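You operate a simulated robot arm through the tools that you are given. There is no shell and no other tool. Be economical: measure what you need, move in short steps, check, and stop when the job is done.

Carry out the task below with a simulated two-armed robot. There is one attempt and no reset: what you move stays moved.

TASK
On the top of the box table, fold the flat green cloth in half, so that its two long edges meet.

The check looks at the end state, three seconds after you hand in, the way a careful person would. Anything else that was tipped, shoved, dropped, spilled or broken makes it a failure. Flat cloth is picked up by pressing the open fingertips on it (5 to 10 N) and closing them slowly along it; thin cloth reads only 2 to 8 mm in the jaws.

THE ROBOT
Two 7-joint arms with two-finger grippers on one trunk, on a base that drives. Base frame: it is fixed to the floor where the robot stands at the start and does not move with it; the origin is under the middle of the robot, x ahead of it, y to its left, z up; the surface under the hand at the start is at about z = 86. Units: cm, degrees, N and s.
The left shoulder is at the start at [4.5, 16.4, 110.5], the right one opposite. With the tool pointing down near the work surface each hand reaches from about 30 to 74 cm from the robot's upright axis, wherever it stands, measured 20 degrees to its own side. Places, roughly: top of the box table [50, 30, 90]. Payload 2.45 kg a hand.
Tool frame (each hand has its own): the origin (TCP) lies between the finger pads and is the grasp point; the fingertips stand 2.6 cm ahead of it; z points along the fingers, y is the line along which they close. The gripper opens to 9.6 cm. The gripper's body begins 6.9 cm behind the TCP.
Orientation is told as [roll, pitch, yaw] about the base's x, y, z axes, in that order, counted from this pose: with the fingers straight down and closing along the base's y, the tool's x points along the base's -x, its y along +y and its z along -z.

THE INTERFACE
- The arms move only by the tool drive_tool. It takes "left_series", "right_series" or both (then of equal length, played together; a hand with none holds still); each is a list of rows, each a list of 3 entries, a list of its own where there are three numbers: the shift along the tool's x, y, z in units of 250 mm (1.0 is 250 mm), then the turn, a rotation vector about the tool's x, y, z in units of 90 degrees (1.0 is 90 degrees), then the opening in per cent of the stroke, from 0 (shut) to 100 (fully open). In form: [[[tx, ty, tz], [wx, wy, wz], grip], ...]. A call has 1 to 12 rows; each row is the pose to reach, as a shift and turn from the pose commanded when the call began, along the tool's axes at that moment. A call with a number of a shift or a turn outside -1 to 1 is refused whole. A row lasts 0.2 s, in which the tool goes at most 5 cm and 8.6 degrees; a call with a longer step from one row to the next is refused whole, and so is a gripper value outside its range. Where a pose cannot be reached the arm comes as near as it can. A force on the tool above 40 N (or 10 N above the force at the start of the call, whichever is more), or a blocked arm, ends the call early, and 0.2 s more pass. The fingers move at their own pace and stop on an object; they squeeze with about 25 N. The grip force told is the motor's: it shows also when the fingers shut on nothing. Time passes only in rows, and 0.2 s behind the last, so rows that repeat a pose let the fingers close. The reply holds the time, the measured pose of the TCP, the force on the tool along the base axes, the opening and the grip force, in the units named above and with some noise, with the torque about the TCP (base axes, N m) and any sound that the robot's microphone picked up.
- Cameras (640 x 400 px; columns grow to the right, rows downward): "scene" is now at [10.7, 0.84, 153.94]; the picture's right is [-0.01, -1.00, 0.00], its down [-0.93, 0.01, -0.37] and it looks along [0.37, -0.01, -0.93] (base axes); focal length 253 px, centre (320, 200). "left" rides on the left gripper at [8.2, -0.3, -9.8] in its tool frame; the picture's right is [0.04, 1.00, 0.00], its down [-0.73, 0.03, -0.68] and it looks along [-0.68, 0.03, 0.73] (tool axes); focal length 256 px, centre (320, 200). "right" rides on the right gripper at [8.2, 0.3, -9.8] in its tool frame; the picture's right is [-0.04, 1.00, 0.00], its down [-0.73, -0.03, -0.68] and it looks along [-0.68, -0.03, 0.73] (tool axes); focal length 256 px, centre (320, 200).
- grab_frame(camera): a new picture of that camera. No time passes.
- lift_body(by): slides the trunk up (or, below 0, down) by that many cm; the arms and the scene camera ride with it, the base frame stays. It gives what a move gives, with no picture.
- steer(legs): drives the robot by 1 to 6 legs, each [ahead, left, turn to the left] in cm, cm and degrees, along the robot's own axes; the way and the turn of a leg run together, so that a leg with both is an arc; at most 150 cm and 180 degrees a leg. The arms and the cameras ride along, it lands a little off, and it stops where it bumps. It gives what a move gives.
- turn_head(pan, tilt): turns the head with the scene camera to pan (to the left, within 120 degrees either way) and tilt (down, from -29 to 69), counted from straight ahead of the robot. It gives what a move gives.
- pixel_to_xyz(camera, pixels): for up to 12 pixels [column, row] of the newest picture of that camera ("zoom" is the newest enlarged one), the place [x, y, z] in the base frame of the surface seen there, good to about 0.2 cm, but the place of the scene camera against the robot may be out by one fixed shift of up to 2.5 cm in any direction. No time passes.
- enlarge(camera, box): a new picture of the part [left, top, right, bottom] of that camera's present view, enlarged. No time passes.
- job_done(): hands the job in; it is judged then, once.

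Work in short steps. Measure before you move; look again where a grasp or a placing could have gone wrong, and mend it. You have 80 turns and 62 pictures in all, those below and enlarged ones among them. Open the grippers and draw the arms clear of the work before you hand the job in, unless the task says otherwise; then end with one line.

The tools are called after "Call:" as a command line: name --argument value ..., lists and objects as JSON in quotes. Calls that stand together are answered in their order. drive_tool: Moves the arms, as the interface text tells. Its arguments: {"type":"object","properties":{"left_series":{"type":"array","items":{"type":"array"}},"right_series":{"type":"array","items":{"type":"array"}}},"required":[]} The other tools are called the same way: lift_body (by) slides the trunk up or down; steer (legs) drives the base; turn_head (pan, tilt) turns the head that bears the scene camera; grab_frame (camera) takes a picture; pixel_to_xyz (camera, pixels) gives the place of the surface under pixels of a picture; enlarge (camera, box) takes an enlarged picture of a part of a camera's view; job_done () hands the job in.

At the start:

```text
time_s: 0.0
left_eef_pos: [38.71, 36.89, 103.67]
left_tool_rot: [-0.1, 0.0, 0.0]
left_wrist_force: [-0.2, 0.7, -0.2]
left_ft_torque: [0.02, -0.02, 0.01]
left_grip_width: 9.62
left_grip_force: 0.0
right_eef_pos: [38.24, -1.51, 99.81]
right_tool_rot: [-0.1, 0.1, 0.1]
right_wrist_force: [-0.7, -0.4, -0.2]
right_ft_torque: [0.0, -0.03, -0.02]
right_grip_width: 9.6
right_grip_force: 0.1
trunk travel left (down, up): [-27.5, 29.2]
robot x, y, heading: [-0.06, -0.19, -0.0]
head pan, tilt: [-0.7, 68.4]
```

scene: 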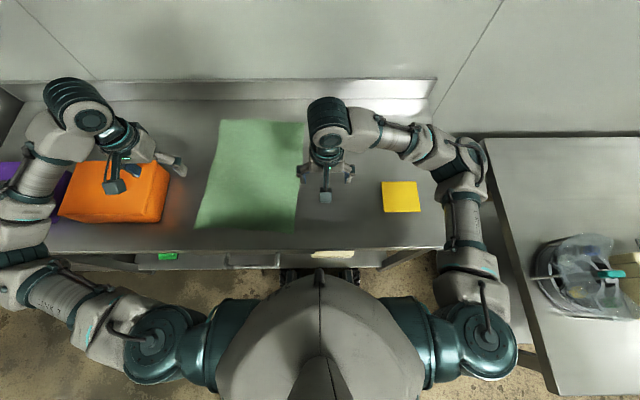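
right: 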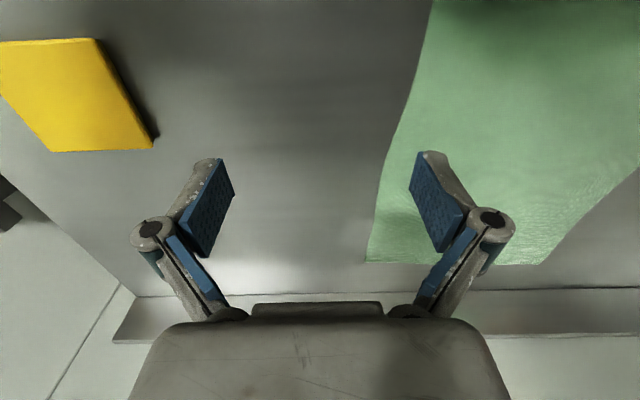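
left: 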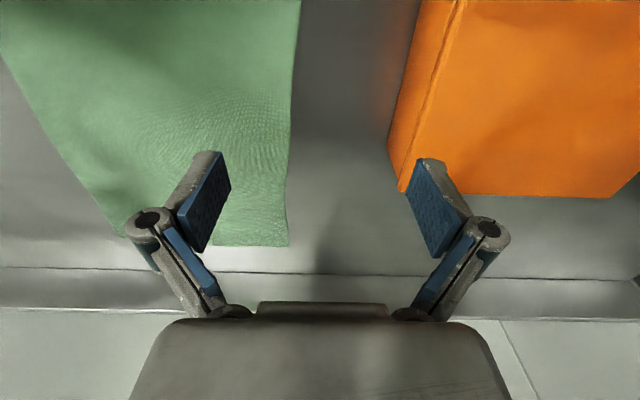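

The scene shows the green cloth with corners near (221,120), (303,123), (294,231), (196,229). I measure those, the table around it and the neighbours.

Call:
pixel_to_xyz --camera "scene" --pixels '[[222, 122], [301, 124], [293, 229], [198, 227], [250, 175], [210, 175], [299, 175], [190, 215], [310, 215], [168, 180], [318, 254], [385, 190]]'

Call:
pixel_to_xyz --camera "right" --pixels '[[370, 260], [430, 5], [540, 262], [300, 200], [320, 280]]'

Call:
pixel_to_xyz --camera "left" --pixels '[[285, 242], [297, 5], [130, 235], [5, 60], [320, 200]]'

Call:
enlarge --camera "scene" --box '[160, 90, 360, 260]'

```text
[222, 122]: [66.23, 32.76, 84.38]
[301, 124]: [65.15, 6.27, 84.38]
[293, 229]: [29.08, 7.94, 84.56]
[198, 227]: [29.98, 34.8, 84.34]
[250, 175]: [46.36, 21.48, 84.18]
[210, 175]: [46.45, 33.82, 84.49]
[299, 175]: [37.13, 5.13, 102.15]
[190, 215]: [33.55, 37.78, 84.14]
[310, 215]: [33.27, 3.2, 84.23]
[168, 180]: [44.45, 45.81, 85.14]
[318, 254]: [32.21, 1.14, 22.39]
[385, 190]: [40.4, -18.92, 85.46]
```

```text
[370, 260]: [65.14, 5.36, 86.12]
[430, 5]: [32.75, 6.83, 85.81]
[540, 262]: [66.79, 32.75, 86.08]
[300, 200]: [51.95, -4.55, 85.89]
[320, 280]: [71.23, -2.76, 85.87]
```

```text
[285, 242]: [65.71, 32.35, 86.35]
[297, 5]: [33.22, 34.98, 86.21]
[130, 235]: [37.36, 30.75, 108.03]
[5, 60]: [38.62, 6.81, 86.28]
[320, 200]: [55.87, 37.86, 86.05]
```

```text
2.35 times, centred on (260, 175) of scene
```

zoom: 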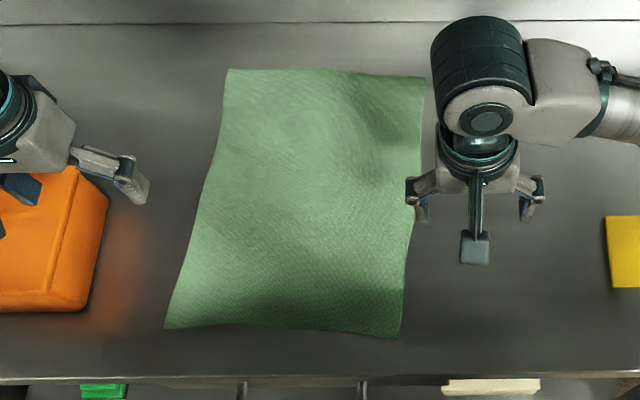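

The wrist cameras put the table at z≈86.0 and the cloth's long edges along x: right edge y≈5.5–7 and left edge y≈32.5–35, with x from 29 to 66. I'll take the right edge near both its corners, far with the right hand and near with the left. First I move the right hand out and turn both wrists so the fingers close along x.

Call:
drive_tool --right_series '[[[-0.08, 0.03, 0], [0, 0, -0.09], 60], [[-0.17, 0.06, 0], [0, 0, -0.18], 60], [[-0.26, 0.09, 0], [0, 0, -0.27], 60], [[-0.35, 0.12, 0], [0, 0, -0.36], 60], [[-0.44, 0.15, 0], [0, 0, -0.45], 60], [[-0.53, 0.18, 0], [0, 0, -0.54], 60], [[-0.62, 0.21, 0], [0, 0, -0.63], 60], [[-0.71, 0.24, 0], [0, 0, -0.72], 60], [[-0.8, 0.27, 0], [0, 0, -0.81], 60], [[-0.88, 0.3, 0], [0, 0, -0.9], 60], [[-0.95, 0.32, 0], [0, 0, -0.98], 60], [[-0.95, 0.32, 0], [0, 0, -1.0], 60]]' --left_series '[[[0, 0, 0], [0, 0, -0.09], 60], [[0, 0, 0], [0, 0, -0.18], 60], [[0, 0, 0], [0, 0, -0.27], 60], [[0, 0, 0], [0, 0, -0.36], 60], [[0, 0, 0], [0, 0, -0.45], 60], [[0, 0, 0], [0, 0, -0.54], 60], [[0, 0, 0], [0, 0, -0.63], 60], [[0, 0, 0], [0, 0, -0.72], 60], [[0, 0, 0], [0, 0, -0.81], 60], [[0, 0, 0], [0, 0, -0.9], 60], [[0, 0, 0], [0, 0, -0.98], 60], [[0, 0, 0], [0, 0, -1.0], 60]]'

Call:
grab_frame --camera "scene"

```text
time_s: 2.6
left_eef_pos: [38.34, 37.05, 103.68]
left_tool_rot: [-0.1, 0.0, 90.2]
left_wrist_force: [0.0, -0.1, 0.4]
left_ft_torque: [-0.02, -0.01, -0.01]
left_grip_width: 5.75
left_grip_force: 0.0
right_eef_pos: [61.92, 6.46, 99.95]
right_tool_rot: [-0.2, -0.1, 90.0]
right_wrist_force: [0.6, 0.0, 0.3]
right_ft_torque: [-0.01, 0.01, 0.0]
right_grip_width: 5.75
right_grip_force: 0.1
trunk travel left (down, up): [-27.5, 29.2]
robot x, y, heading: [0.05, 0.02, 0.1]
head pan, tilt: [-0.7, 68.4]
```

```text
57 pictures are left
```

scene: 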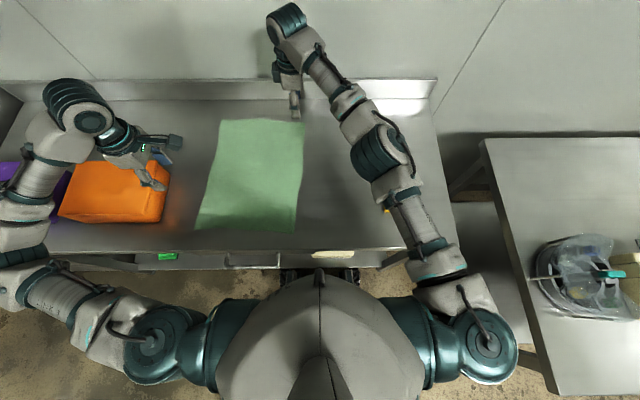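

Both wrists turned fine and the right arm's elbow stays clear. Now the left hand goes over the cloth towards the near right corner.

Call:
drive_tool --left_series '[[[0.1, 0.02, 0], [0, 0, 0], 60], [[0.25, 0.06, 0], [0, 0, 0], 60], [[0.4, 0.1, 0], [0, 0, 0], 60], [[0.55, 0.14, 0], [0, 0, 0], 60], [[0.7, 0.18, 0.05], [0, 0, 0], 60], [[0.85, 0.22, 0.1], [0, 0, 0], 60], [[0.99, 0.234, 0.15], [0, 0, 0], 60], [[0.99, 0.234, 0.15], [0, 0, 0], 60]]'

Call:
grab_frame --camera "left"

Call:
grab_frame --camera "right"

Call:
grab_frame --camera "scene"

```text
time_s: 4.4
left_eef_pos: [32.64, 12.07, 99.87]
left_tool_rot: [-0.1, -0.2, 90.1]
left_wrist_force: [0.2, -0.8, 0.6]
left_ft_torque: [0.01, -0.01, 0.0]
left_grip_width: 5.76
left_grip_force: 0.0
right_eef_pos: [61.86, 6.37, 99.96]
right_tool_rot: [-0.1, -0.1, 90.0]
right_wrist_force: [0.2, 0.6, 0.2]
right_ft_torque: [-0.01, 0.04, 0.0]
right_grip_width: 5.74
right_grip_force: 0.1
trunk travel left (down, up): [-27.5, 29.2]
robot x, y, heading: [-0.11, -0.02, -0.2]
head pan, tilt: [-0.7, 68.4]
```

```text
56 pictures are left
```

left: 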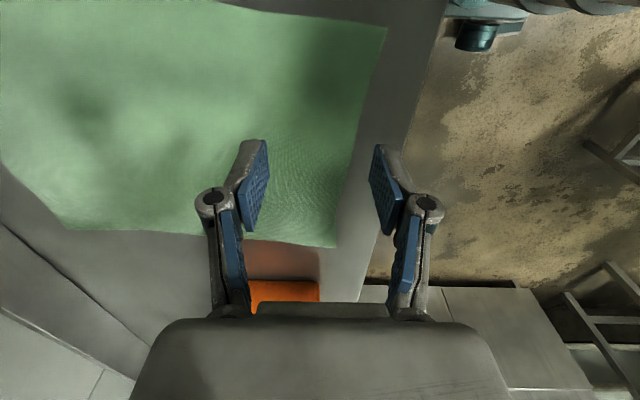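

```text
55 pictures are left
```

right: 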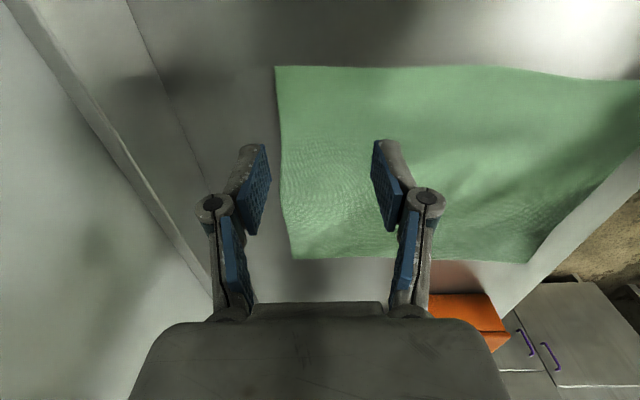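

```text
54 pictures are left
```

scene: 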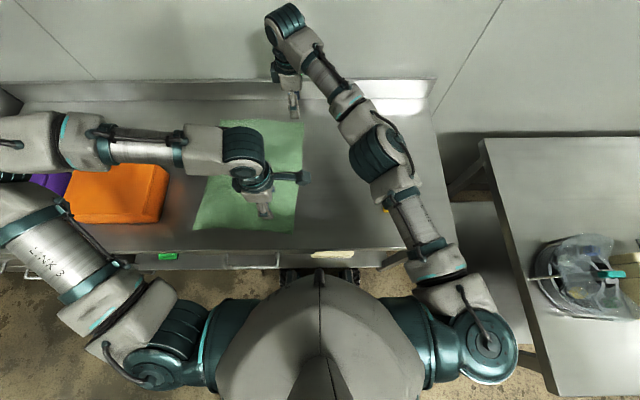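

Left camera shows the cloth's near edge (right side, x≈30) and right edge at the top; I measure the edges from both wrist cameras, plus the orange box.

Call:
pixel_to_xyz --camera "left" --pixels '[[384, 29], [370, 100], [340, 220], [332, 243], [230, 8], [300, 18], [70, 227], [300, 290]]'

Call:
pixel_to_xyz --camera "right" --pixels '[[278, 70], [300, 70], [340, 70], [400, 70], [500, 70], [293, 255], [400, 256], [525, 260], [635, 84], [450, 310]]'

Call:
pixel_to_xyz --camera "scene" --pixels '[[130, 150], [80, 130], [150, 185], [162, 218], [205, 135], [180, 250]]'

```text
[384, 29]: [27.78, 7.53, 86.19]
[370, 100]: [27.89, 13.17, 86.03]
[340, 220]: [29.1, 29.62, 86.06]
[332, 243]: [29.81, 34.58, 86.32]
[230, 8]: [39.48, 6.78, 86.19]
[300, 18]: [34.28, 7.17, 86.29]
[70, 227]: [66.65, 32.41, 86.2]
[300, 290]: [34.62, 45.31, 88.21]
```

```text
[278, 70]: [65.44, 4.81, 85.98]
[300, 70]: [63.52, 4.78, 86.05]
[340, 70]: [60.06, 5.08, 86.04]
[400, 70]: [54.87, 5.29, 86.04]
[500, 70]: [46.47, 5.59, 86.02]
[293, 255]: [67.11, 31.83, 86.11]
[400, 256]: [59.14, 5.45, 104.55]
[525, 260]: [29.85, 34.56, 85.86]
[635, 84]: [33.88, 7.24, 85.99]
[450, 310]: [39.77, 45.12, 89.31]
```

```text
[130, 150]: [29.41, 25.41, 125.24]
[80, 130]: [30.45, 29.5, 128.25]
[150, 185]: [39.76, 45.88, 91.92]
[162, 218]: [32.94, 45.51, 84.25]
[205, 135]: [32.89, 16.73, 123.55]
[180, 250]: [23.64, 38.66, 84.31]
```

Corners: near right (27.8, 7.4), far right (65.5, 4.8), far left (67.1, 31.9), near left (29.8, 34.6), so the fold shift is about (+1.9, +27.2). I lower both hands to just above the edge, fingers opened 4 cm.

Call:
drive_tool --left_series '[[[0.08, 0.027, 0.05], [0, 0, 0], 42], [[0.159, 0.054, 0.1], [0, 0, 0], 42], [[0.159, 0.054, 0.2], [0, 0, 0], 42], [[0.159, 0.054, 0.3], [0, 0, 0], 42], [[0.159, 0.054, 0.37], [0, 0, 0], 42], [[0.159, 0.054, 0.41], [0, 0, 0], 42], [[0.159, 0.054, 0.424], [0, 0, 0], 42], [[0.159, 0.054, 0.424], [0, 0, 0], 42]]' --right_series '[[[0.01, -0.006, 0.05], [0, 0, 0], 42], [[0.015, -0.006, 0.1], [0, 0, 0], 42], [[0.015, -0.006, 0.2], [0, 0, 0], 42], [[0.015, -0.006, 0.3], [0, 0, 0], 42], [[0.015, -0.006, 0.37], [0, 0, 0], 42], [[0.015, -0.006, 0.41], [0, 0, 0], 42], [[0.015, -0.006, 0.428], [0, 0, 0], 42], [[0.015, -0.006, 0.428], [0, 0, 0], 42]]'

Call:
grab_frame --camera "left"

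Call:
grab_frame --camera "right"

```text
time_s: 6.2
left_eef_pos: [31.3, 8.27, 89.3]
left_tool_rot: [-0.1, 0.0, 89.9]
left_wrist_force: [0.7, -0.1, 0.1]
left_ft_torque: [0.01, -0.03, -0.01]
left_grip_width: 4.01
left_grip_force: 0.2
right_eef_pos: [62.02, 6.08, 89.26]
right_tool_rot: [-0.1, -0.1, 90.0]
right_wrist_force: [-0.8, 0.0, -0.4]
right_ft_torque: [-0.02, 0.01, -0.01]
right_grip_width: 4.01
right_grip_force: 0.1
trunk travel left (down, up): [-27.5, 29.2]
robot x, y, heading: [0.02, -0.17, -0.1]
head pan, tilt: [-0.7, 68.4]
```

```text
53 pictures are left
```

left: 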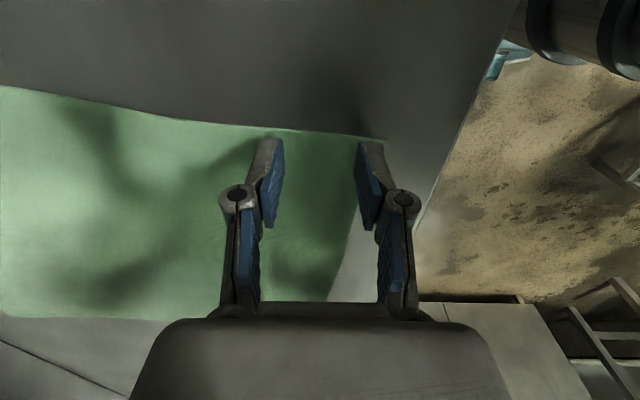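

```text
52 pictures are left
```

right: 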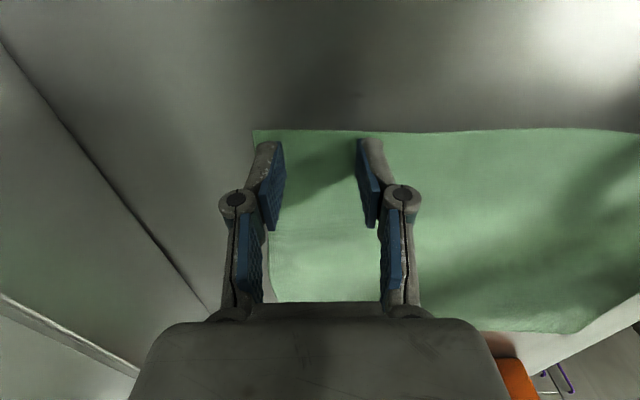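

The fingertips sit at the edge; both outer fingers are very close to the cloth's short edges. I shift each 1 cm inwards and press down gently, step by step.

Call:
drive_tool --left_series '[[[0, -0.04, 0], [0, 0, 0], 42], [[0, -0.04, 0.012], [0, 0, 0], 42], [[0, -0.04, 0.022], [0, 0, 0], 42], [[0, -0.04, 0.028], [0, 0, 0], 42], [[0, -0.04, 0.028], [0, 0, 0], 42]]' --right_series '[[[0, 0.04, 0], [0, 0, 0], 42], [[0, 0.04, 0.012], [0, 0, 0], 42], [[0, 0.04, 0.022], [0, 0, 0], 42], [[0, 0.04, 0.028], [0, 0, 0], 42], [[0, 0.04, 0.028], [0, 0, 0], 42]]'

```text
time_s: 7.4
left_eef_pos: [32.23, 8.2, 88.64]
left_tool_rot: [-0.2, 0.1, 90.0]
left_wrist_force: [0.3, -0.4, 2.4]
left_ft_torque: [0.01, -0.01, 0.02]
left_grip_width: 4.03
left_grip_force: 0.0
right_eef_pos: [61.02, 6.03, 88.65]
right_tool_rot: [-0.2, -0.2, 90.0]
right_wrist_force: [0.4, -0.8, 6.6]
right_ft_torque: [-0.08, 0.05, 0.03]
right_grip_width: 4.11
right_grip_force: 0.6
trunk travel left (down, up): [-27.5, 29.2]
robot x, y, heading: [-0.21, 0.16, -0.1]
head pan, tilt: [-0.7, 68.4]
```

Contact: 2.4 N left, 6.6 N right. I press the left a touch more, then close both slowly.

Call:
drive_tool --left_series '[[[0, 0, 0.005], [0, 0, 0], 42], [[0, 0, 0.005], [0, 0, 0], 38], [[0, 0, 0.005], [0, 0, 0], 34], [[0, 0, 0.005], [0, 0, 0], 30], [[0, 0, 0.005], [0, 0, 0], 26], [[0, 0, 0.005], [0, 0, 0], 22], [[0, 0, 0.005], [0, 0, 0], 18], [[0, 0, 0.005], [0, 0, 0], 13], [[0, 0, 0.005], [0, 0, 0], 8], [[0, 0, 0.005], [0, 0, 0], 3], [[0, 0, 0.005], [0, 0, 0], 0], [[0, 0, 0.005], [0, 0, 0], 0]]' --right_series '[[[0, 0, 0.001], [0, 0, 0], 42], [[0, 0, 0.001], [0, 0, 0], 38], [[0, 0, 0.001], [0, 0, 0], 34], [[0, 0, 0.001], [0, 0, 0], 30], [[0, 0, 0.001], [0, 0, 0], 26], [[0, 0, 0.001], [0, 0, 0], 22], [[0, 0, 0.001], [0, 0, 0], 18], [[0, 0, 0.001], [0, 0, 0], 13], [[0, 0, 0.001], [0, 0, 0], 8], [[0, 0, 0.001], [0, 0, 0], 3], [[0, 0, 0.001], [0, 0, 0], 0], [[0, 0, 0.001], [0, 0, 0], 0]]'

Call:
grab_frame --camera "left"

Call:
grab_frame --camera "right"

```text
time_s: 10.0
left_eef_pos: [32.04, 8.2, 88.68]
left_tool_rot: [-0.2, 0.0, 90.0]
left_wrist_force: [3.6, -0.5, 25.7]
left_ft_torque: [-0.07, -0.04, 0.01]
left_grip_width: 0.31
left_grip_force: 23.3
right_eef_pos: [60.73, 5.84, 88.79]
right_tool_rot: [-0.2, -0.1, 90.0]
right_wrist_force: [-2.7, 1.1, 12.6]
right_ft_torque: [-0.02, 0.08, -0.05]
right_grip_width: 0.0
right_grip_force: 25.1
trunk travel left (down, up): [-27.5, 29.2]
robot x, y, heading: [0.09, -0.08, -0.1]
head pan, tilt: [-0.7, 68.4]
```

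```text
51 pictures are left
```

left: 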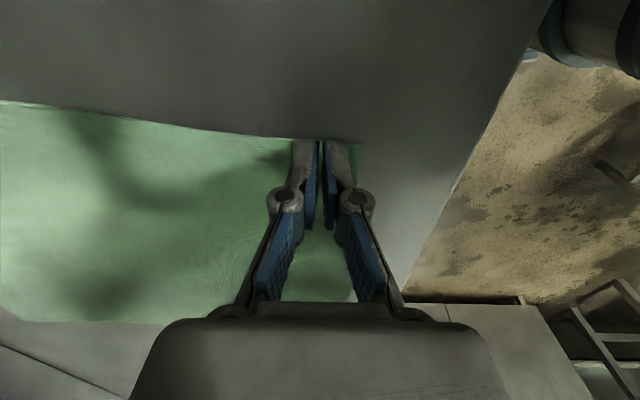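

```text
50 pictures are left
```

right: 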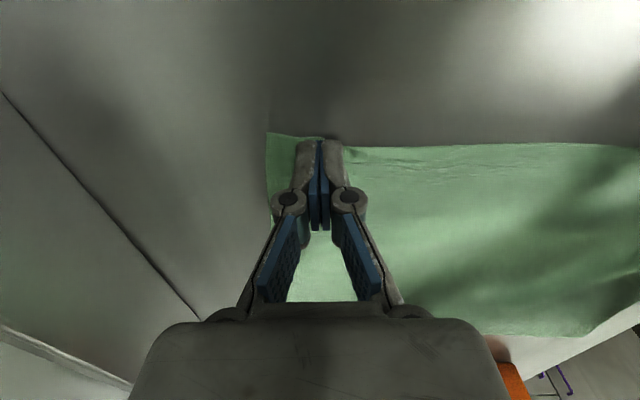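

Left holds cloth (3.1 mm), the right shut on nothing (0.0). I lift the right, reopen and look.

Call:
drive_tool --right_series '[[[0, 0, -0.02], [0, 0, 0], 10], [[0, 0, -0.06], [0, 0, 0], 42], [[0, 0, -0.08], [0, 0, 0], 42], [[0, 0, -0.08], [0, 0, 0], 42]]' --left_series '[[[0, 0, -0.006], [0, 0, 0], 0], [[0, 0, -0.012], [0, 0, 0], 0], [[0, 0, -0.012], [0, 0, 0], 0], [[0, 0, -0.012], [0, 0, 0], 0]]'

Call:
grab_frame --camera "right"

Call:
pixel_to_xyz --camera "right" --pixels '[[266, 130], [310, 135], [350, 140], [420, 140]]'

```text
time_s: 11.0
left_eef_pos: [32.23, 8.16, 88.78]
left_tool_rot: [0.0, 0.0, 90.0]
left_wrist_force: [-0.1, 0.2, 0.5]
left_ft_torque: [-0.02, 0.04, 0.01]
left_grip_width: 0.36
left_grip_force: 22.7
right_eef_pos: [60.91, 6.13, 90.41]
right_tool_rot: [0.0, -0.1, 90.0]
right_wrist_force: [1.6, 0.6, 0.7]
right_ft_torque: [0.01, 0.0, -0.03]
right_grip_width: 4.03
right_grip_force: 0.1
trunk travel left (down, up): [-27.5, 29.2]
robot x, y, heading: [-0.23, -0.06, -0.0]
head pan, tilt: [-0.7, 68.4]
```

```text
49 pictures are left
```

right: 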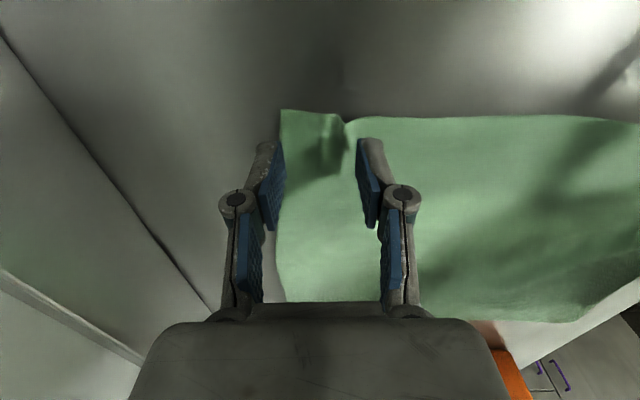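

```text
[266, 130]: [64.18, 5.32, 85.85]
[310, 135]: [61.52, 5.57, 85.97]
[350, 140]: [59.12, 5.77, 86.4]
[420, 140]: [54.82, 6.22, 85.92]
```

A ridge remains at about x≈60 (col 345), and the corner has been dragged to x≈63.5. I centre on that ridge and press a bit harder before closing.

Call:
drive_tool --right_series '[[[-0.004, 0.034, 0.03], [0, 0, 0], 40], [[-0.004, 0.034, 0.055], [0, 0, 0], 40], [[-0.004, 0.034, 0.07], [0, 0, 0], 40], [[-0.004, 0.034, 0.078], [0, 0, 0], 40], [[-0.004, 0.034, 0.078], [0, 0, 0], 40]]'

```text
time_s: 12.2
left_eef_pos: [32.16, 8.13, 88.89]
left_tool_rot: [-0.2, 0.0, 90.0]
left_wrist_force: [0.0, -0.7, 0.0]
left_ft_torque: [-0.01, 0.01, 0.01]
left_grip_width: 0.38
left_grip_force: 22.5
right_eef_pos: [59.97, 6.15, 88.66]
right_tool_rot: [-0.2, -0.1, 90.0]
right_wrist_force: [0.9, 0.9, 8.9]
right_ft_torque: [-0.04, -0.03, 0.02]
right_grip_width: 3.78
right_grip_force: 0.1
trunk travel left (down, up): [-27.5, 29.2]
robot x, y, heading: [-0.39, 0.08, 0.1]
head pan, tilt: [-0.7, 68.4]
```

Right presses at 8.9 N; I close slowly with slight extra press.

Call:
drive_tool --right_series '[[[0, 0, 0.002], [0, 0, 0], 37], [[0, 0, 0.003], [0, 0, 0], 34], [[0, 0, 0.004], [0, 0, 0], 31], [[0, 0, 0.004], [0, 0, 0], 28], [[0, 0, 0.004], [0, 0, 0], 24], [[0, 0, 0.004], [0, 0, 0], 20], [[0, 0, 0.004], [0, 0, 0], 16], [[0, 0, 0.003], [0, 0, 0], 12], [[0, 0, 0.002], [0, 0, 0], 8], [[0, 0, 0.002], [0, 0, 0], 4], [[0, 0, 0.002], [0, 0, 0], 0], [[0, 0, 0.0], [0, 0, 0], 0]]'

Call:
grab_frame --camera "right"

```text
time_s: 14.8
left_eef_pos: [32.29, 8.21, 88.82]
left_tool_rot: [-0.2, 0.1, 90.0]
left_wrist_force: [7.0, -1.0, 0.8]
left_ft_torque: [0.0, -0.2, -0.02]
left_grip_width: 0.2
left_grip_force: 24.0
right_eef_pos: [59.89, 6.15, 88.67]
right_tool_rot: [-0.2, -0.2, 90.1]
right_wrist_force: [-7.5, 1.8, 23.0]
right_ft_torque: [-0.04, 0.18, 0.03]
right_grip_width: 0.35
right_grip_force: 25.1
trunk travel left (down, up): [-27.5, 29.2]
robot x, y, heading: [-0.09, -0.05, -0.0]
head pan, tilt: [-0.7, 68.4]
```

```text
48 pictures are left
```

right: 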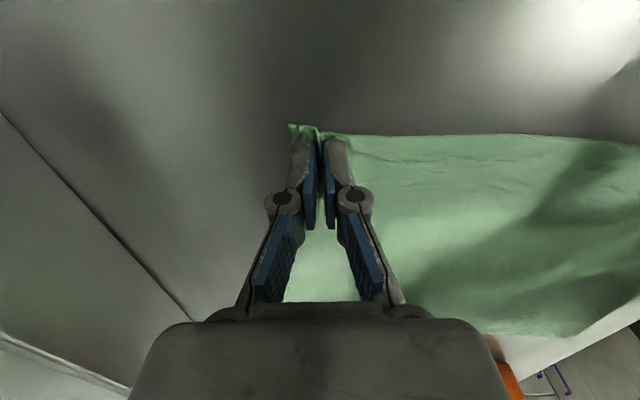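

Right now holds 3.5 mm of cloth, and the cloth is taut along x (7 N). I ease the hands together by 0.8 cm and lift 3 cm.

Call:
drive_tool --right_series '[[[0, 0.016, -0.006], [0, 0, 0], 0], [[0, 0.032, -0.012], [0, 0, 0], 0], [[0, 0.032, -0.04], [0, 0, 0], 0], [[0, 0.032, -0.08], [0, 0, 0], 0], [[0, 0.032, -0.12], [0, 0, 0], 0], [[0, 0.032, -0.12], [0, 0, 0], 0]]' --left_series '[[[0, 0, 0], [0, 0, 0], 0], [[0, 0, 0], [0, 0, 0], 0], [[0, 0, -0.03], [0, 0, 0], 0], [[0, 0, -0.07], [0, 0, 0], 0], [[0, 0, -0.11], [0, 0, 0], 0], [[0, 0, -0.11], [0, 0, 0], 0]]'

Call:
grab_frame --camera "left"

Call:
grab_frame --camera "right"

Call:
grab_frame --camera "scene"

```text
time_s: 16.2
left_eef_pos: [32.37, 8.21, 91.7]
left_tool_rot: [-0.1, 0.0, 90.0]
left_wrist_force: [-0.1, 0.1, 1.0]
left_ft_torque: [0.01, 0.01, 0.01]
left_grip_width: 0.31
left_grip_force: 22.0
right_eef_pos: [59.3, 6.05, 91.63]
right_tool_rot: [-0.2, -0.1, 89.9]
right_wrist_force: [0.1, 0.4, 0.7]
right_ft_torque: [0.02, 0.07, 0.01]
right_grip_width: 0.2
right_grip_force: 23.5
trunk travel left (down, up): [-27.5, 29.2]
robot x, y, heading: [-0.57, -0.02, 0.2]
head pan, tilt: [-0.7, 68.4]
```

```text
47 pictures are left
```

left: 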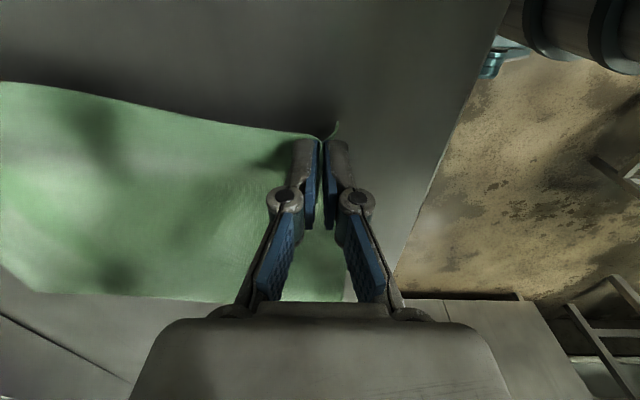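

```text
46 pictures are left
```

right: 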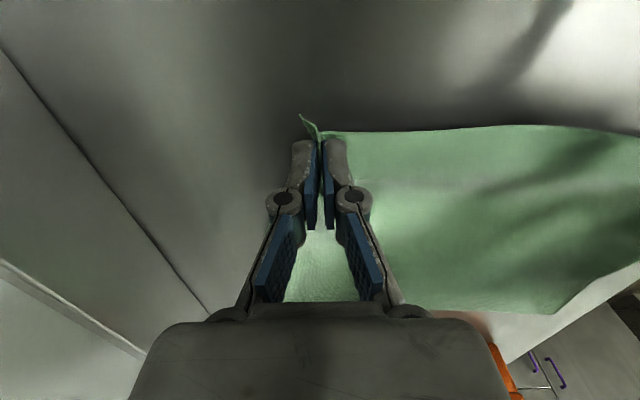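

```text
45 pictures are left
```

scene: 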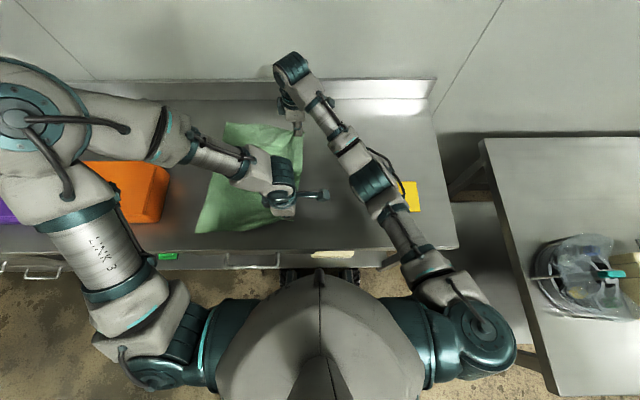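

Both corners are held and lifted, with the tabs free. Before driving left I check the space at the left with the head.

Call:
turn_head --pan 60 --tilt 40

Call:
grab_frame --camera "scene"

```text
time_s: 17.5
left_eef_pos: [32.32, 8.2, 91.68]
left_tool_rot: [0.0, -0.1, 90.0]
left_wrist_force: [0.4, -0.5, -0.2]
left_ft_torque: [-0.01, -0.02, 0.01]
left_grip_width: 0.39
left_grip_force: 31.2
right_eef_pos: [59.27, 6.08, 91.44]
right_tool_rot: [-0.2, -0.1, 90.1]
right_wrist_force: [-2.0, -1.1, -0.6]
right_ft_torque: [-0.01, -0.02, 0.02]
right_grip_width: 0.4
right_grip_force: 28.9
trunk travel left (down, up): [-27.5, 29.2]
robot x, y, heading: [-0.13, -0.05, -0.1]
head pan, tilt: [60.0, 40.0]
```

```text
44 pictures are left
```

scene: 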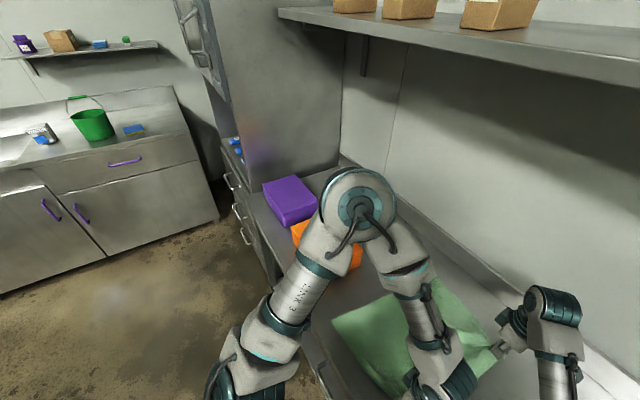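

There's a tall cabinet left of the purple box and a shelf above the wall side; I measure the elbow against them.

Call:
pixel_to_xyz --camera "scene" --pixels '[[330, 215], [360, 175], [395, 215], [250, 100], [300, 120], [245, 150], [290, 195], [450, 45], [620, 80], [340, 110], [540, 292]]'

```text
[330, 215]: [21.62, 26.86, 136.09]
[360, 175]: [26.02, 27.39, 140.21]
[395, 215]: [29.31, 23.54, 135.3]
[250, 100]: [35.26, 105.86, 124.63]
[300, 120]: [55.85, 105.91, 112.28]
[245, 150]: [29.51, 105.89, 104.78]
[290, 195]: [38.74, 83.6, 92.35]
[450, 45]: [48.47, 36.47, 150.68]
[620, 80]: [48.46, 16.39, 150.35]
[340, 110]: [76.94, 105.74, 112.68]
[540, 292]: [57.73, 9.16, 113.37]
```

Plenty of room (cabinet y≈106, elbow y≈30; shelf z≈150 beyond x 48). I raise the edge to about z 98 while moving 5 cm left, and set the head back.

Call:
drive_tool --right_series '[[[-0.02, 0, -0.07], [0, 0, 0], 0], [[-0.06, 0, -0.14], [0, 0, 0], 0], [[-0.11, 0, -0.2], [0, 0, 0], 0], [[-0.16, 0, -0.25], [0, 0, 0], 0], [[-0.2, 0, -0.28], [0, 0, 0], 0], [[-0.2, 0, -0.28], [0, 0, 0], 0]]' --left_series '[[[-0.02, 0, -0.07], [0, 0, 0], 0], [[-0.06, 0, -0.14], [0, 0, 0], 0], [[-0.11, 0, -0.2], [0, 0, 0], 0], [[-0.16, 0, -0.25], [0, 0, 0], 0], [[-0.2, 0, -0.28], [0, 0, 0], 0], [[-0.2, 0, -0.28], [0, 0, 0], 0]]'

Call:
turn_head --pan 0 --tilt 66

Call:
grab_frame --camera "scene"

Call:
grab_frame --camera "right"

```text
time_s: 18.9
left_eef_pos: [32.28, 13.25, 98.61]
left_tool_rot: [-0.2, 0.1, 90.0]
left_wrist_force: [0.5, -0.5, -1.9]
left_ft_torque: [0.0, -0.02, 0.02]
left_grip_width: 0.14
left_grip_force: 21.9
right_eef_pos: [59.32, 11.06, 98.63]
right_tool_rot: [-0.1, -0.2, 90.0]
right_wrist_force: [-1.9, 0.1, 0.5]
right_ft_torque: [-0.01, 0.08, -0.03]
right_grip_width: 0.23
right_grip_force: 24.1
trunk travel left (down, up): [-27.5, 29.2]
robot x, y, heading: [0.16, 0.1, 0.2]
head pan, tilt: [60.0, 40.0]
```

```text
time_s: 20.2
left_eef_pos: [32.29, 13.16, 98.68]
left_tool_rot: [-0.2, 0.0, 89.9]
left_wrist_force: [0.3, -0.6, 0.4]
left_ft_torque: [0.0, -0.07, 0.0]
left_grip_width: 0.18
left_grip_force: 21.9
right_eef_pos: [59.39, 11.25, 98.5]
right_tool_rot: [-0.2, -0.1, 90.0]
right_wrist_force: [0.6, 0.9, 1.1]
right_ft_torque: [-0.02, 0.01, 0.0]
right_grip_width: 0.33
right_grip_force: 23.8
trunk travel left (down, up): [-27.5, 29.2]
robot x, y, heading: [-0.11, 0.08, 0.1]
head pan, tilt: [0.0, 66.0]
```

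```text
43 pictures are left
```

scene: 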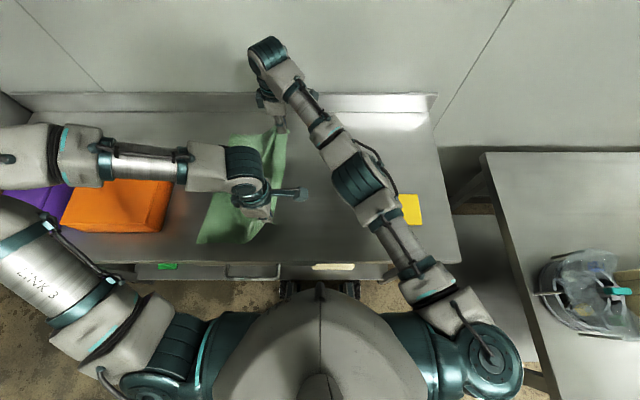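

```text
42 pictures are left
```

right: 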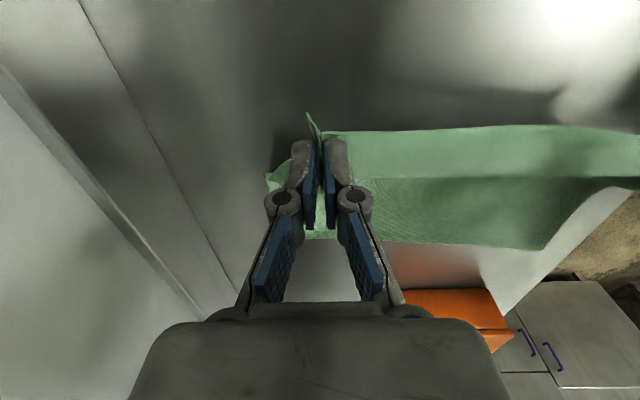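

The fold is forming nicely. I check that the left edge is still in place, and drive 8 cm left as a first leg.

Call:
pixel_to_xyz --camera "right" --pixels '[[542, 246], [480, 243], [410, 239], [265, 178], [310, 237]]'

Call:
steer --legs '[[0, 8, 0]]'

Call:
grab_frame --camera "right"

```text
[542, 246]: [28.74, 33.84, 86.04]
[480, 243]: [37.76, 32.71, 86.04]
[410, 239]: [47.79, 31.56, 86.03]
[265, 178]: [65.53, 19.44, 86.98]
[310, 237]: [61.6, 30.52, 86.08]
```

```text
time_s: 21.7
left_eef_pos: [30.86, 24.29, 98.94]
left_tool_rot: [-0.7, 1.8, 90.1]
left_wrist_force: [1.0, 0.6, -0.1]
left_ft_torque: [-0.13, -0.04, 0.02]
left_grip_width: 0.42
left_grip_force: 27.8
right_eef_pos: [58.42, 22.49, 99.21]
right_tool_rot: [-0.6, 2.0, 90.1]
right_wrist_force: [-3.3, 2.4, 1.0]
right_ft_torque: [-0.19, -0.17, -0.02]
right_grip_width: 0.29
right_grip_force: 25.0
trunk travel left (down, up): [-27.5, 29.2]
robot x, y, heading: [-0.11, 8.63, 0.0]
head pan, tilt: [0.0, 66.0]
stopped in leg 1: the robot was blocked; the commanded pose is now the measured one
```

```text
41 pictures are left
```

right: 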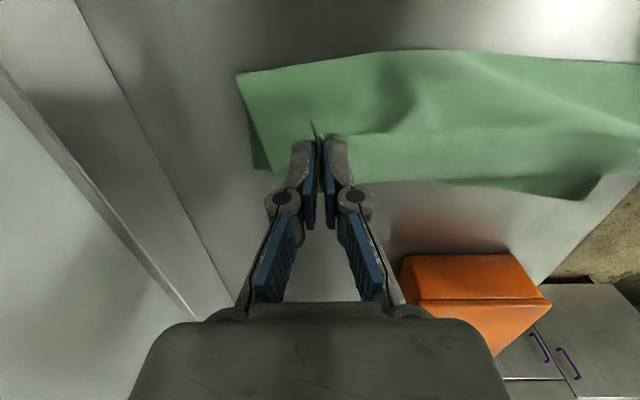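

The base stopped as blocked after 8.6 cm and the hands swung to y≈24/22.5. I look at the state before going on.

Call:
pixel_to_xyz --camera "right" --pixels '[[578, 199], [600, 175], [480, 188], [410, 180], [256, 168], [240, 75], [385, 52], [500, 52]]'

Call:
drive_tool --right_series '[[[0, 0, 0], [0, 0, 0], 0]]' --left_series '[[[0, 0, 0], [0, 0, 0], 0]]'

Call:
grab_frame --camera "scene"

```text
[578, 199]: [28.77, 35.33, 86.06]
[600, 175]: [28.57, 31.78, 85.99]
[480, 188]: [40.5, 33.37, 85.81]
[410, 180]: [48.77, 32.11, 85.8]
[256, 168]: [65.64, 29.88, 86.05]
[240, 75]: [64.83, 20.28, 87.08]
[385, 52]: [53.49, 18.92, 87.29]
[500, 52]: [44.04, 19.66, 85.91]
```

```text
time_s: 22.3
left_eef_pos: [30.91, 15.5, 99.59]
left_tool_rot: [-0.9, -2.5, 89.5]
left_wrist_force: [4.5, -0.3, 0.3]
left_ft_torque: [0.01, -0.12, 0.01]
left_grip_width: 0.31
left_grip_force: 23.2
right_eef_pos: [58.78, 13.47, 99.54]
right_tool_rot: [-0.4, -1.8, 89.4]
right_wrist_force: [-3.0, -0.4, -1.2]
right_ft_torque: [0.08, 0.21, 0.03]
right_grip_width: 0.28
right_grip_force: 24.9
trunk travel left (down, up): [-27.5, 29.2]
robot x, y, heading: [-0.05, 6.87, 0.1]
head pan, tilt: [0.0, 66.0]
stopped in row 1 (left hand): the arm was blocked; the commanded pose is now the measured one
```

```text
40 pictures are left
```

scene: 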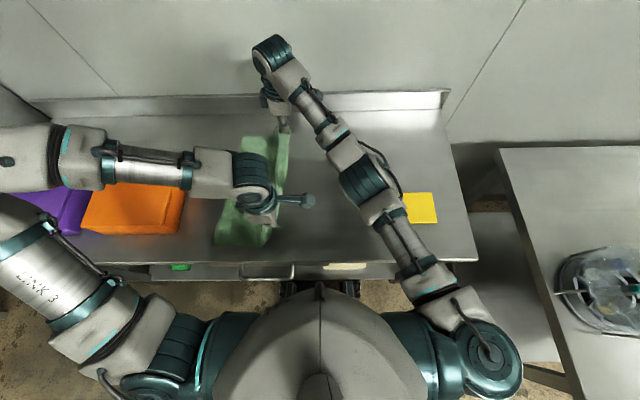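

The base/arms are still swinging from the stop. I hold still for a second to let it settle.

Call:
drive_tool --right_series '[[[0, 0, 0], [0, 0, 0], 0], [[0, 0, 0], [0, 0, 0], 0], [[0, 0, 0], [0, 0, 0], 0], [[0, 0, 0], [0, 0, 0], 0], [[0, 0, 0], [0, 0, 0], 0]]' --left_series '[[[0, 0, 0], [0, 0, 0], 0], [[0, 0, 0], [0, 0, 0], 0], [[0, 0, 0], [0, 0, 0], 0], [[0, 0, 0], [0, 0, 0], 0], [[0, 0, 0], [0, 0, 0], 0]]'

Call:
drive_tool --right_series '[[[0, 0, 0], [0, 0, 0], 0], [[0, 0, 0], [0, 0, 0], 0], [[0, 0, 0], [0, 0, 0], 0]]' --left_series '[[[0, 0, 0], [0, 0, 0], 0], [[0, 0, 0], [0, 0, 0], 0], [[0, 0, 0], [0, 0, 0], 0]]'

Call:
grab_frame --camera "right"

Call:
grab_frame --camera "left"

```text
time_s: 23.7
left_eef_pos: [30.58, 18.1, 99.73]
left_tool_rot: [-1.2, -1.3, 89.7]
left_wrist_force: [5.9, -1.2, -0.5]
left_ft_torque: [-0.01, -0.18, 0.03]
left_grip_width: 0.29
left_grip_force: 23.7
right_eef_pos: [58.78, 16.37, 99.66]
right_tool_rot: [-0.9, -1.2, 89.7]
right_wrist_force: [-6.6, -1.0, 0.8]
right_ft_torque: [0.05, 0.18, 0.02]
right_grip_width: 0.3
right_grip_force: 24.9
trunk travel left (down, up): [-27.5, 29.2]
robot x, y, heading: [-0.31, 7.22, -0.1]
head pan, tilt: [0.0, 66.0]
stopped in row 5 (left hand): the arm was blocked; the commanded pose is now the measured one
```

```text
time_s: 24.5
left_eef_pos: [30.69, 19.21, 99.57]
left_tool_rot: [-1.1, -0.8, 89.9]
left_wrist_force: [6.3, 0.0, -0.5]
left_ft_torque: [0.0, -0.19, 0.04]
left_grip_width: 0.35
left_grip_force: 27.9
right_eef_pos: [58.71, 17.32, 99.6]
right_tool_rot: [-0.6, -0.6, 89.8]
right_wrist_force: [-5.9, 0.3, 0.3]
right_ft_torque: [-0.07, 0.13, -0.03]
right_grip_width: 0.32
right_grip_force: 24.4
trunk travel left (down, up): [-27.5, 29.2]
robot x, y, heading: [-0.06, 7.22, 0.2]
head pan, tilt: [0.0, 66.0]
```

```text
39 pictures are left
```

right: 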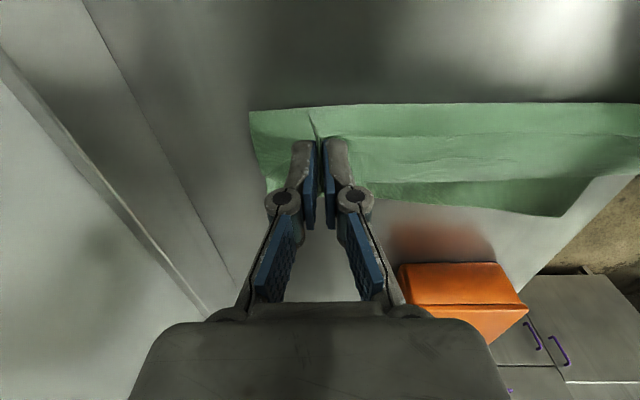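

```text
38 pictures are left
```

left: 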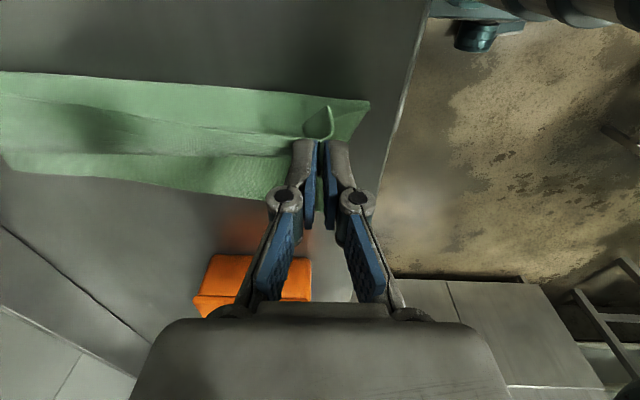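

Settled at y≈19/17, slight tension along x (6 N). I measure the resting left edge, ease the hands 0.8 cm together, then try a small 3 cm drive.

Call:
pixel_to_xyz --camera "right" --pixels '[[558, 213], [480, 205], [410, 198], [270, 188], [252, 113], [400, 106], [600, 105]]'

Call:
drive_tool --right_series '[[[0, 0.016, 0], [0, 0, 0], 0], [[0, 0.016, 0], [0, 0, 0], 0]]' --left_series '[[[0, -0.016, 0], [0, 0, 0], 0], [[0, -0.016, 0], [0, 0, 0], 0]]'

Call:
steer --legs '[[0, 3, 0]]'

```text
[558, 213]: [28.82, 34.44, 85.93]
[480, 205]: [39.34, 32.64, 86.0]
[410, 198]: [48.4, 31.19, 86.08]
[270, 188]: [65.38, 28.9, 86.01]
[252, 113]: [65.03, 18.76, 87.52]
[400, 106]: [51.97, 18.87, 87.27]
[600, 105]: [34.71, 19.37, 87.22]
```

```text
time_s: 25.1
left_eef_pos: [30.87, 20.36, 99.52]
left_tool_rot: [-1.2, -0.4, 90.0]
left_wrist_force: [-0.1, 0.7, 0.0]
left_ft_torque: [-0.03, 0.0, 0.02]
left_grip_width: 0.39
left_grip_force: 23.5
right_eef_pos: [58.06, 18.54, 99.69]
right_tool_rot: [-0.6, 0.0, 89.9]
right_wrist_force: [-0.7, 0.9, 0.2]
right_ft_torque: [-0.09, -0.08, -0.01]
right_grip_width: 0.3
right_grip_force: 25.2
trunk travel left (down, up): [-27.5, 29.2]
robot x, y, heading: [-0.17, 7.64, -0.1]
head pan, tilt: [0.0, 66.0]
```

```text
time_s: 26.0
left_eef_pos: [30.98, 22.28, 99.49]
left_tool_rot: [-1.1, -1.0, 89.8]
left_wrist_force: [-0.3, 0.7, 0.8]
left_ft_torque: [-0.06, -0.01, 0.0]
left_grip_width: 0.35
left_grip_force: 30.3
right_eef_pos: [58.27, 20.41, 99.62]
right_tool_rot: [-0.6, -0.4, 89.8]
right_wrist_force: [0.1, 0.1, 0.6]
right_ft_torque: [0.01, -0.05, 0.03]
right_grip_width: 0.27
right_grip_force: 24.3
trunk travel left (down, up): [-27.5, 29.2]
robot x, y, heading: [-0.19, 10.65, 0.3]
head pan, tilt: [0.0, 66.0]
```

That worked smoothly (no block). The cloth's left edge now runs from (28.8, 34.4) to (65.4, 29). One more 4 cm drive.

Call:
steer --legs '[[0, 3.5, 0]]'

Call:
drive_tool --right_series '[[[0, 0, 0], [0, 0, 0], 0], [[0, 0, 0], [0, 0, 0], 0], [[0, 0, 0], [0, 0, 0], 0], [[0, 0, 0], [0, 0, 0], 0]]' --left_series '[[[0, 0, 0], [0, 0, 0], 0], [[0, 0, 0], [0, 0, 0], 0], [[0, 0, 0], [0, 0, 0], 0], [[0, 0, 0], [0, 0, 0], 0]]'

Call:
grab_frame --camera "right"

Call:
grab_frame --camera "left"

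```text
time_s: 26.8
left_eef_pos: [30.68, 24.07, 99.83]
left_tool_rot: [-1.2, -1.6, 89.8]
left_wrist_force: [0.6, -0.1, -2.1]
left_ft_torque: [0.04, 0.02, 0.02]
left_grip_width: 0.35
left_grip_force: 20.9
right_eef_pos: [58.11, 22.31, 99.88]
right_tool_rot: [-0.9, -1.4, 89.7]
right_wrist_force: [-1.1, 0.3, -0.3]
right_ft_torque: [0.01, -0.01, 0.0]
right_grip_width: 0.26
right_grip_force: 24.7
trunk travel left (down, up): [-27.5, 29.2]
robot x, y, heading: [-0.12, 13.51, 0.2]
head pan, tilt: [0.0, 66.0]
```

```text
time_s: 28.0
left_eef_pos: [30.05, 20.09, 100.36]
left_tool_rot: [-1.8, -3.5, 89.5]
left_wrist_force: [4.1, -0.1, 0.5]
left_ft_torque: [0.02, -0.11, -0.01]
left_grip_width: 0.32
left_grip_force: 24.2
right_eef_pos: [57.82, 18.58, 100.63]
right_tool_rot: [-2.1, -4.1, 89.3]
right_wrist_force: [-4.6, -0.6, -0.3]
right_ft_torque: [0.03, 0.08, 0.02]
right_grip_width: 0.3
right_grip_force: 24.7
trunk travel left (down, up): [-27.5, 29.2]
robot x, y, heading: [-0.18, 12.83, 0.1]
head pan, tilt: [0.0, 66.0]
stopped in row 4 (left hand): the arm was blocked; the commanded pose is now the measured one
```

```text
37 pictures are left
```

right: 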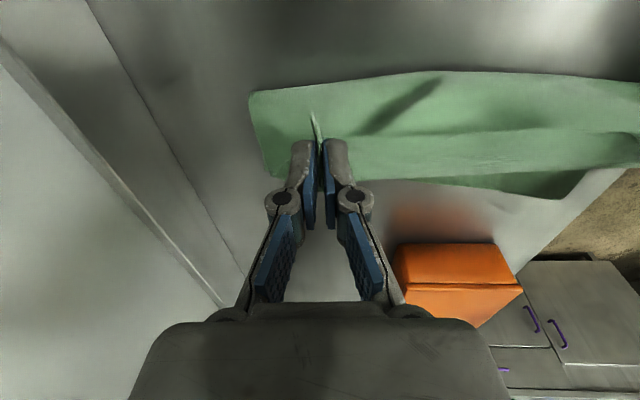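

```text
36 pictures are left
```

left: 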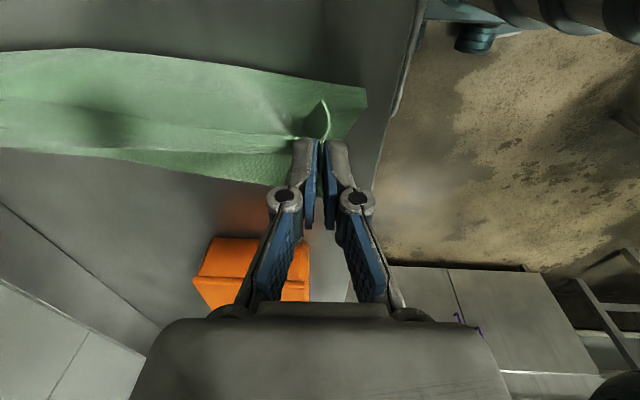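

The sway leaves the tools tilted 2–4°. I hold briefly to see whether it is steady.

Call:
drive_tool --right_series '[[[0, 0.016, 0], [0, 0, 0], 0], [[0, 0.016, 0], [0, 0, 0], 0], [[0, 0.016, 0], [0, 0, 0], 0]]' --left_series '[[[0, -0.016, 0], [0, 0, 0], 0], [[0, -0.016, 0], [0, 0, 0], 0], [[0, -0.016, 0], [0, 0, 0], 0]]'

Call:
drive_tool --right_series '[[[0, 0, 0], [0, 0, 0], 0], [[0, 0, 0], [0, 0, 0], 0], [[0, 0, 0], [0, 0, 0], 0]]' --left_series '[[[0, 0, 0], [0, 0, 0], 0], [[0, 0, 0], [0, 0, 0], 0], [[0, 0, 0], [0, 0, 0], 0]]'

```text
time_s: 28.8
left_eef_pos: [30.44, 19.58, 100.4]
left_tool_rot: [-1.9, -3.7, 89.7]
left_wrist_force: [-0.5, -0.8, -1.3]
left_ft_torque: [0.04, -0.18, -0.04]
left_grip_width: 0.17
left_grip_force: 22.4
right_eef_pos: [57.51, 17.71, 100.61]
right_tool_rot: [-1.8, -4.0, 89.3]
right_wrist_force: [0.4, -1.2, 0.3]
right_ft_torque: [0.11, 0.12, 0.02]
right_grip_width: 0.27
right_grip_force: 24.5
trunk travel left (down, up): [-27.5, 29.2]
robot x, y, heading: [-0.14, 12.54, -0.1]
head pan, tilt: [0.0, 66.0]
```

```text
time_s: 29.6
left_eef_pos: [30.37, 19.31, 100.32]
left_tool_rot: [-1.8, -3.7, 89.7]
left_wrist_force: [-0.8, -0.1, 0.6]
left_ft_torque: [-0.09, -0.11, -0.03]
left_grip_width: 0.13
left_grip_force: 21.9
right_eef_pos: [57.54, 17.6, 100.65]
right_tool_rot: [-1.8, -4.0, 89.3]
right_wrist_force: [0.1, -0.8, -0.7]
right_ft_torque: [0.07, 0.02, 0.03]
right_grip_width: 0.33
right_grip_force: 27.9
trunk travel left (down, up): [-27.5, 29.2]
robot x, y, heading: [0.03, 12.78, 0.1]
head pan, tilt: [0.0, 66.0]
```

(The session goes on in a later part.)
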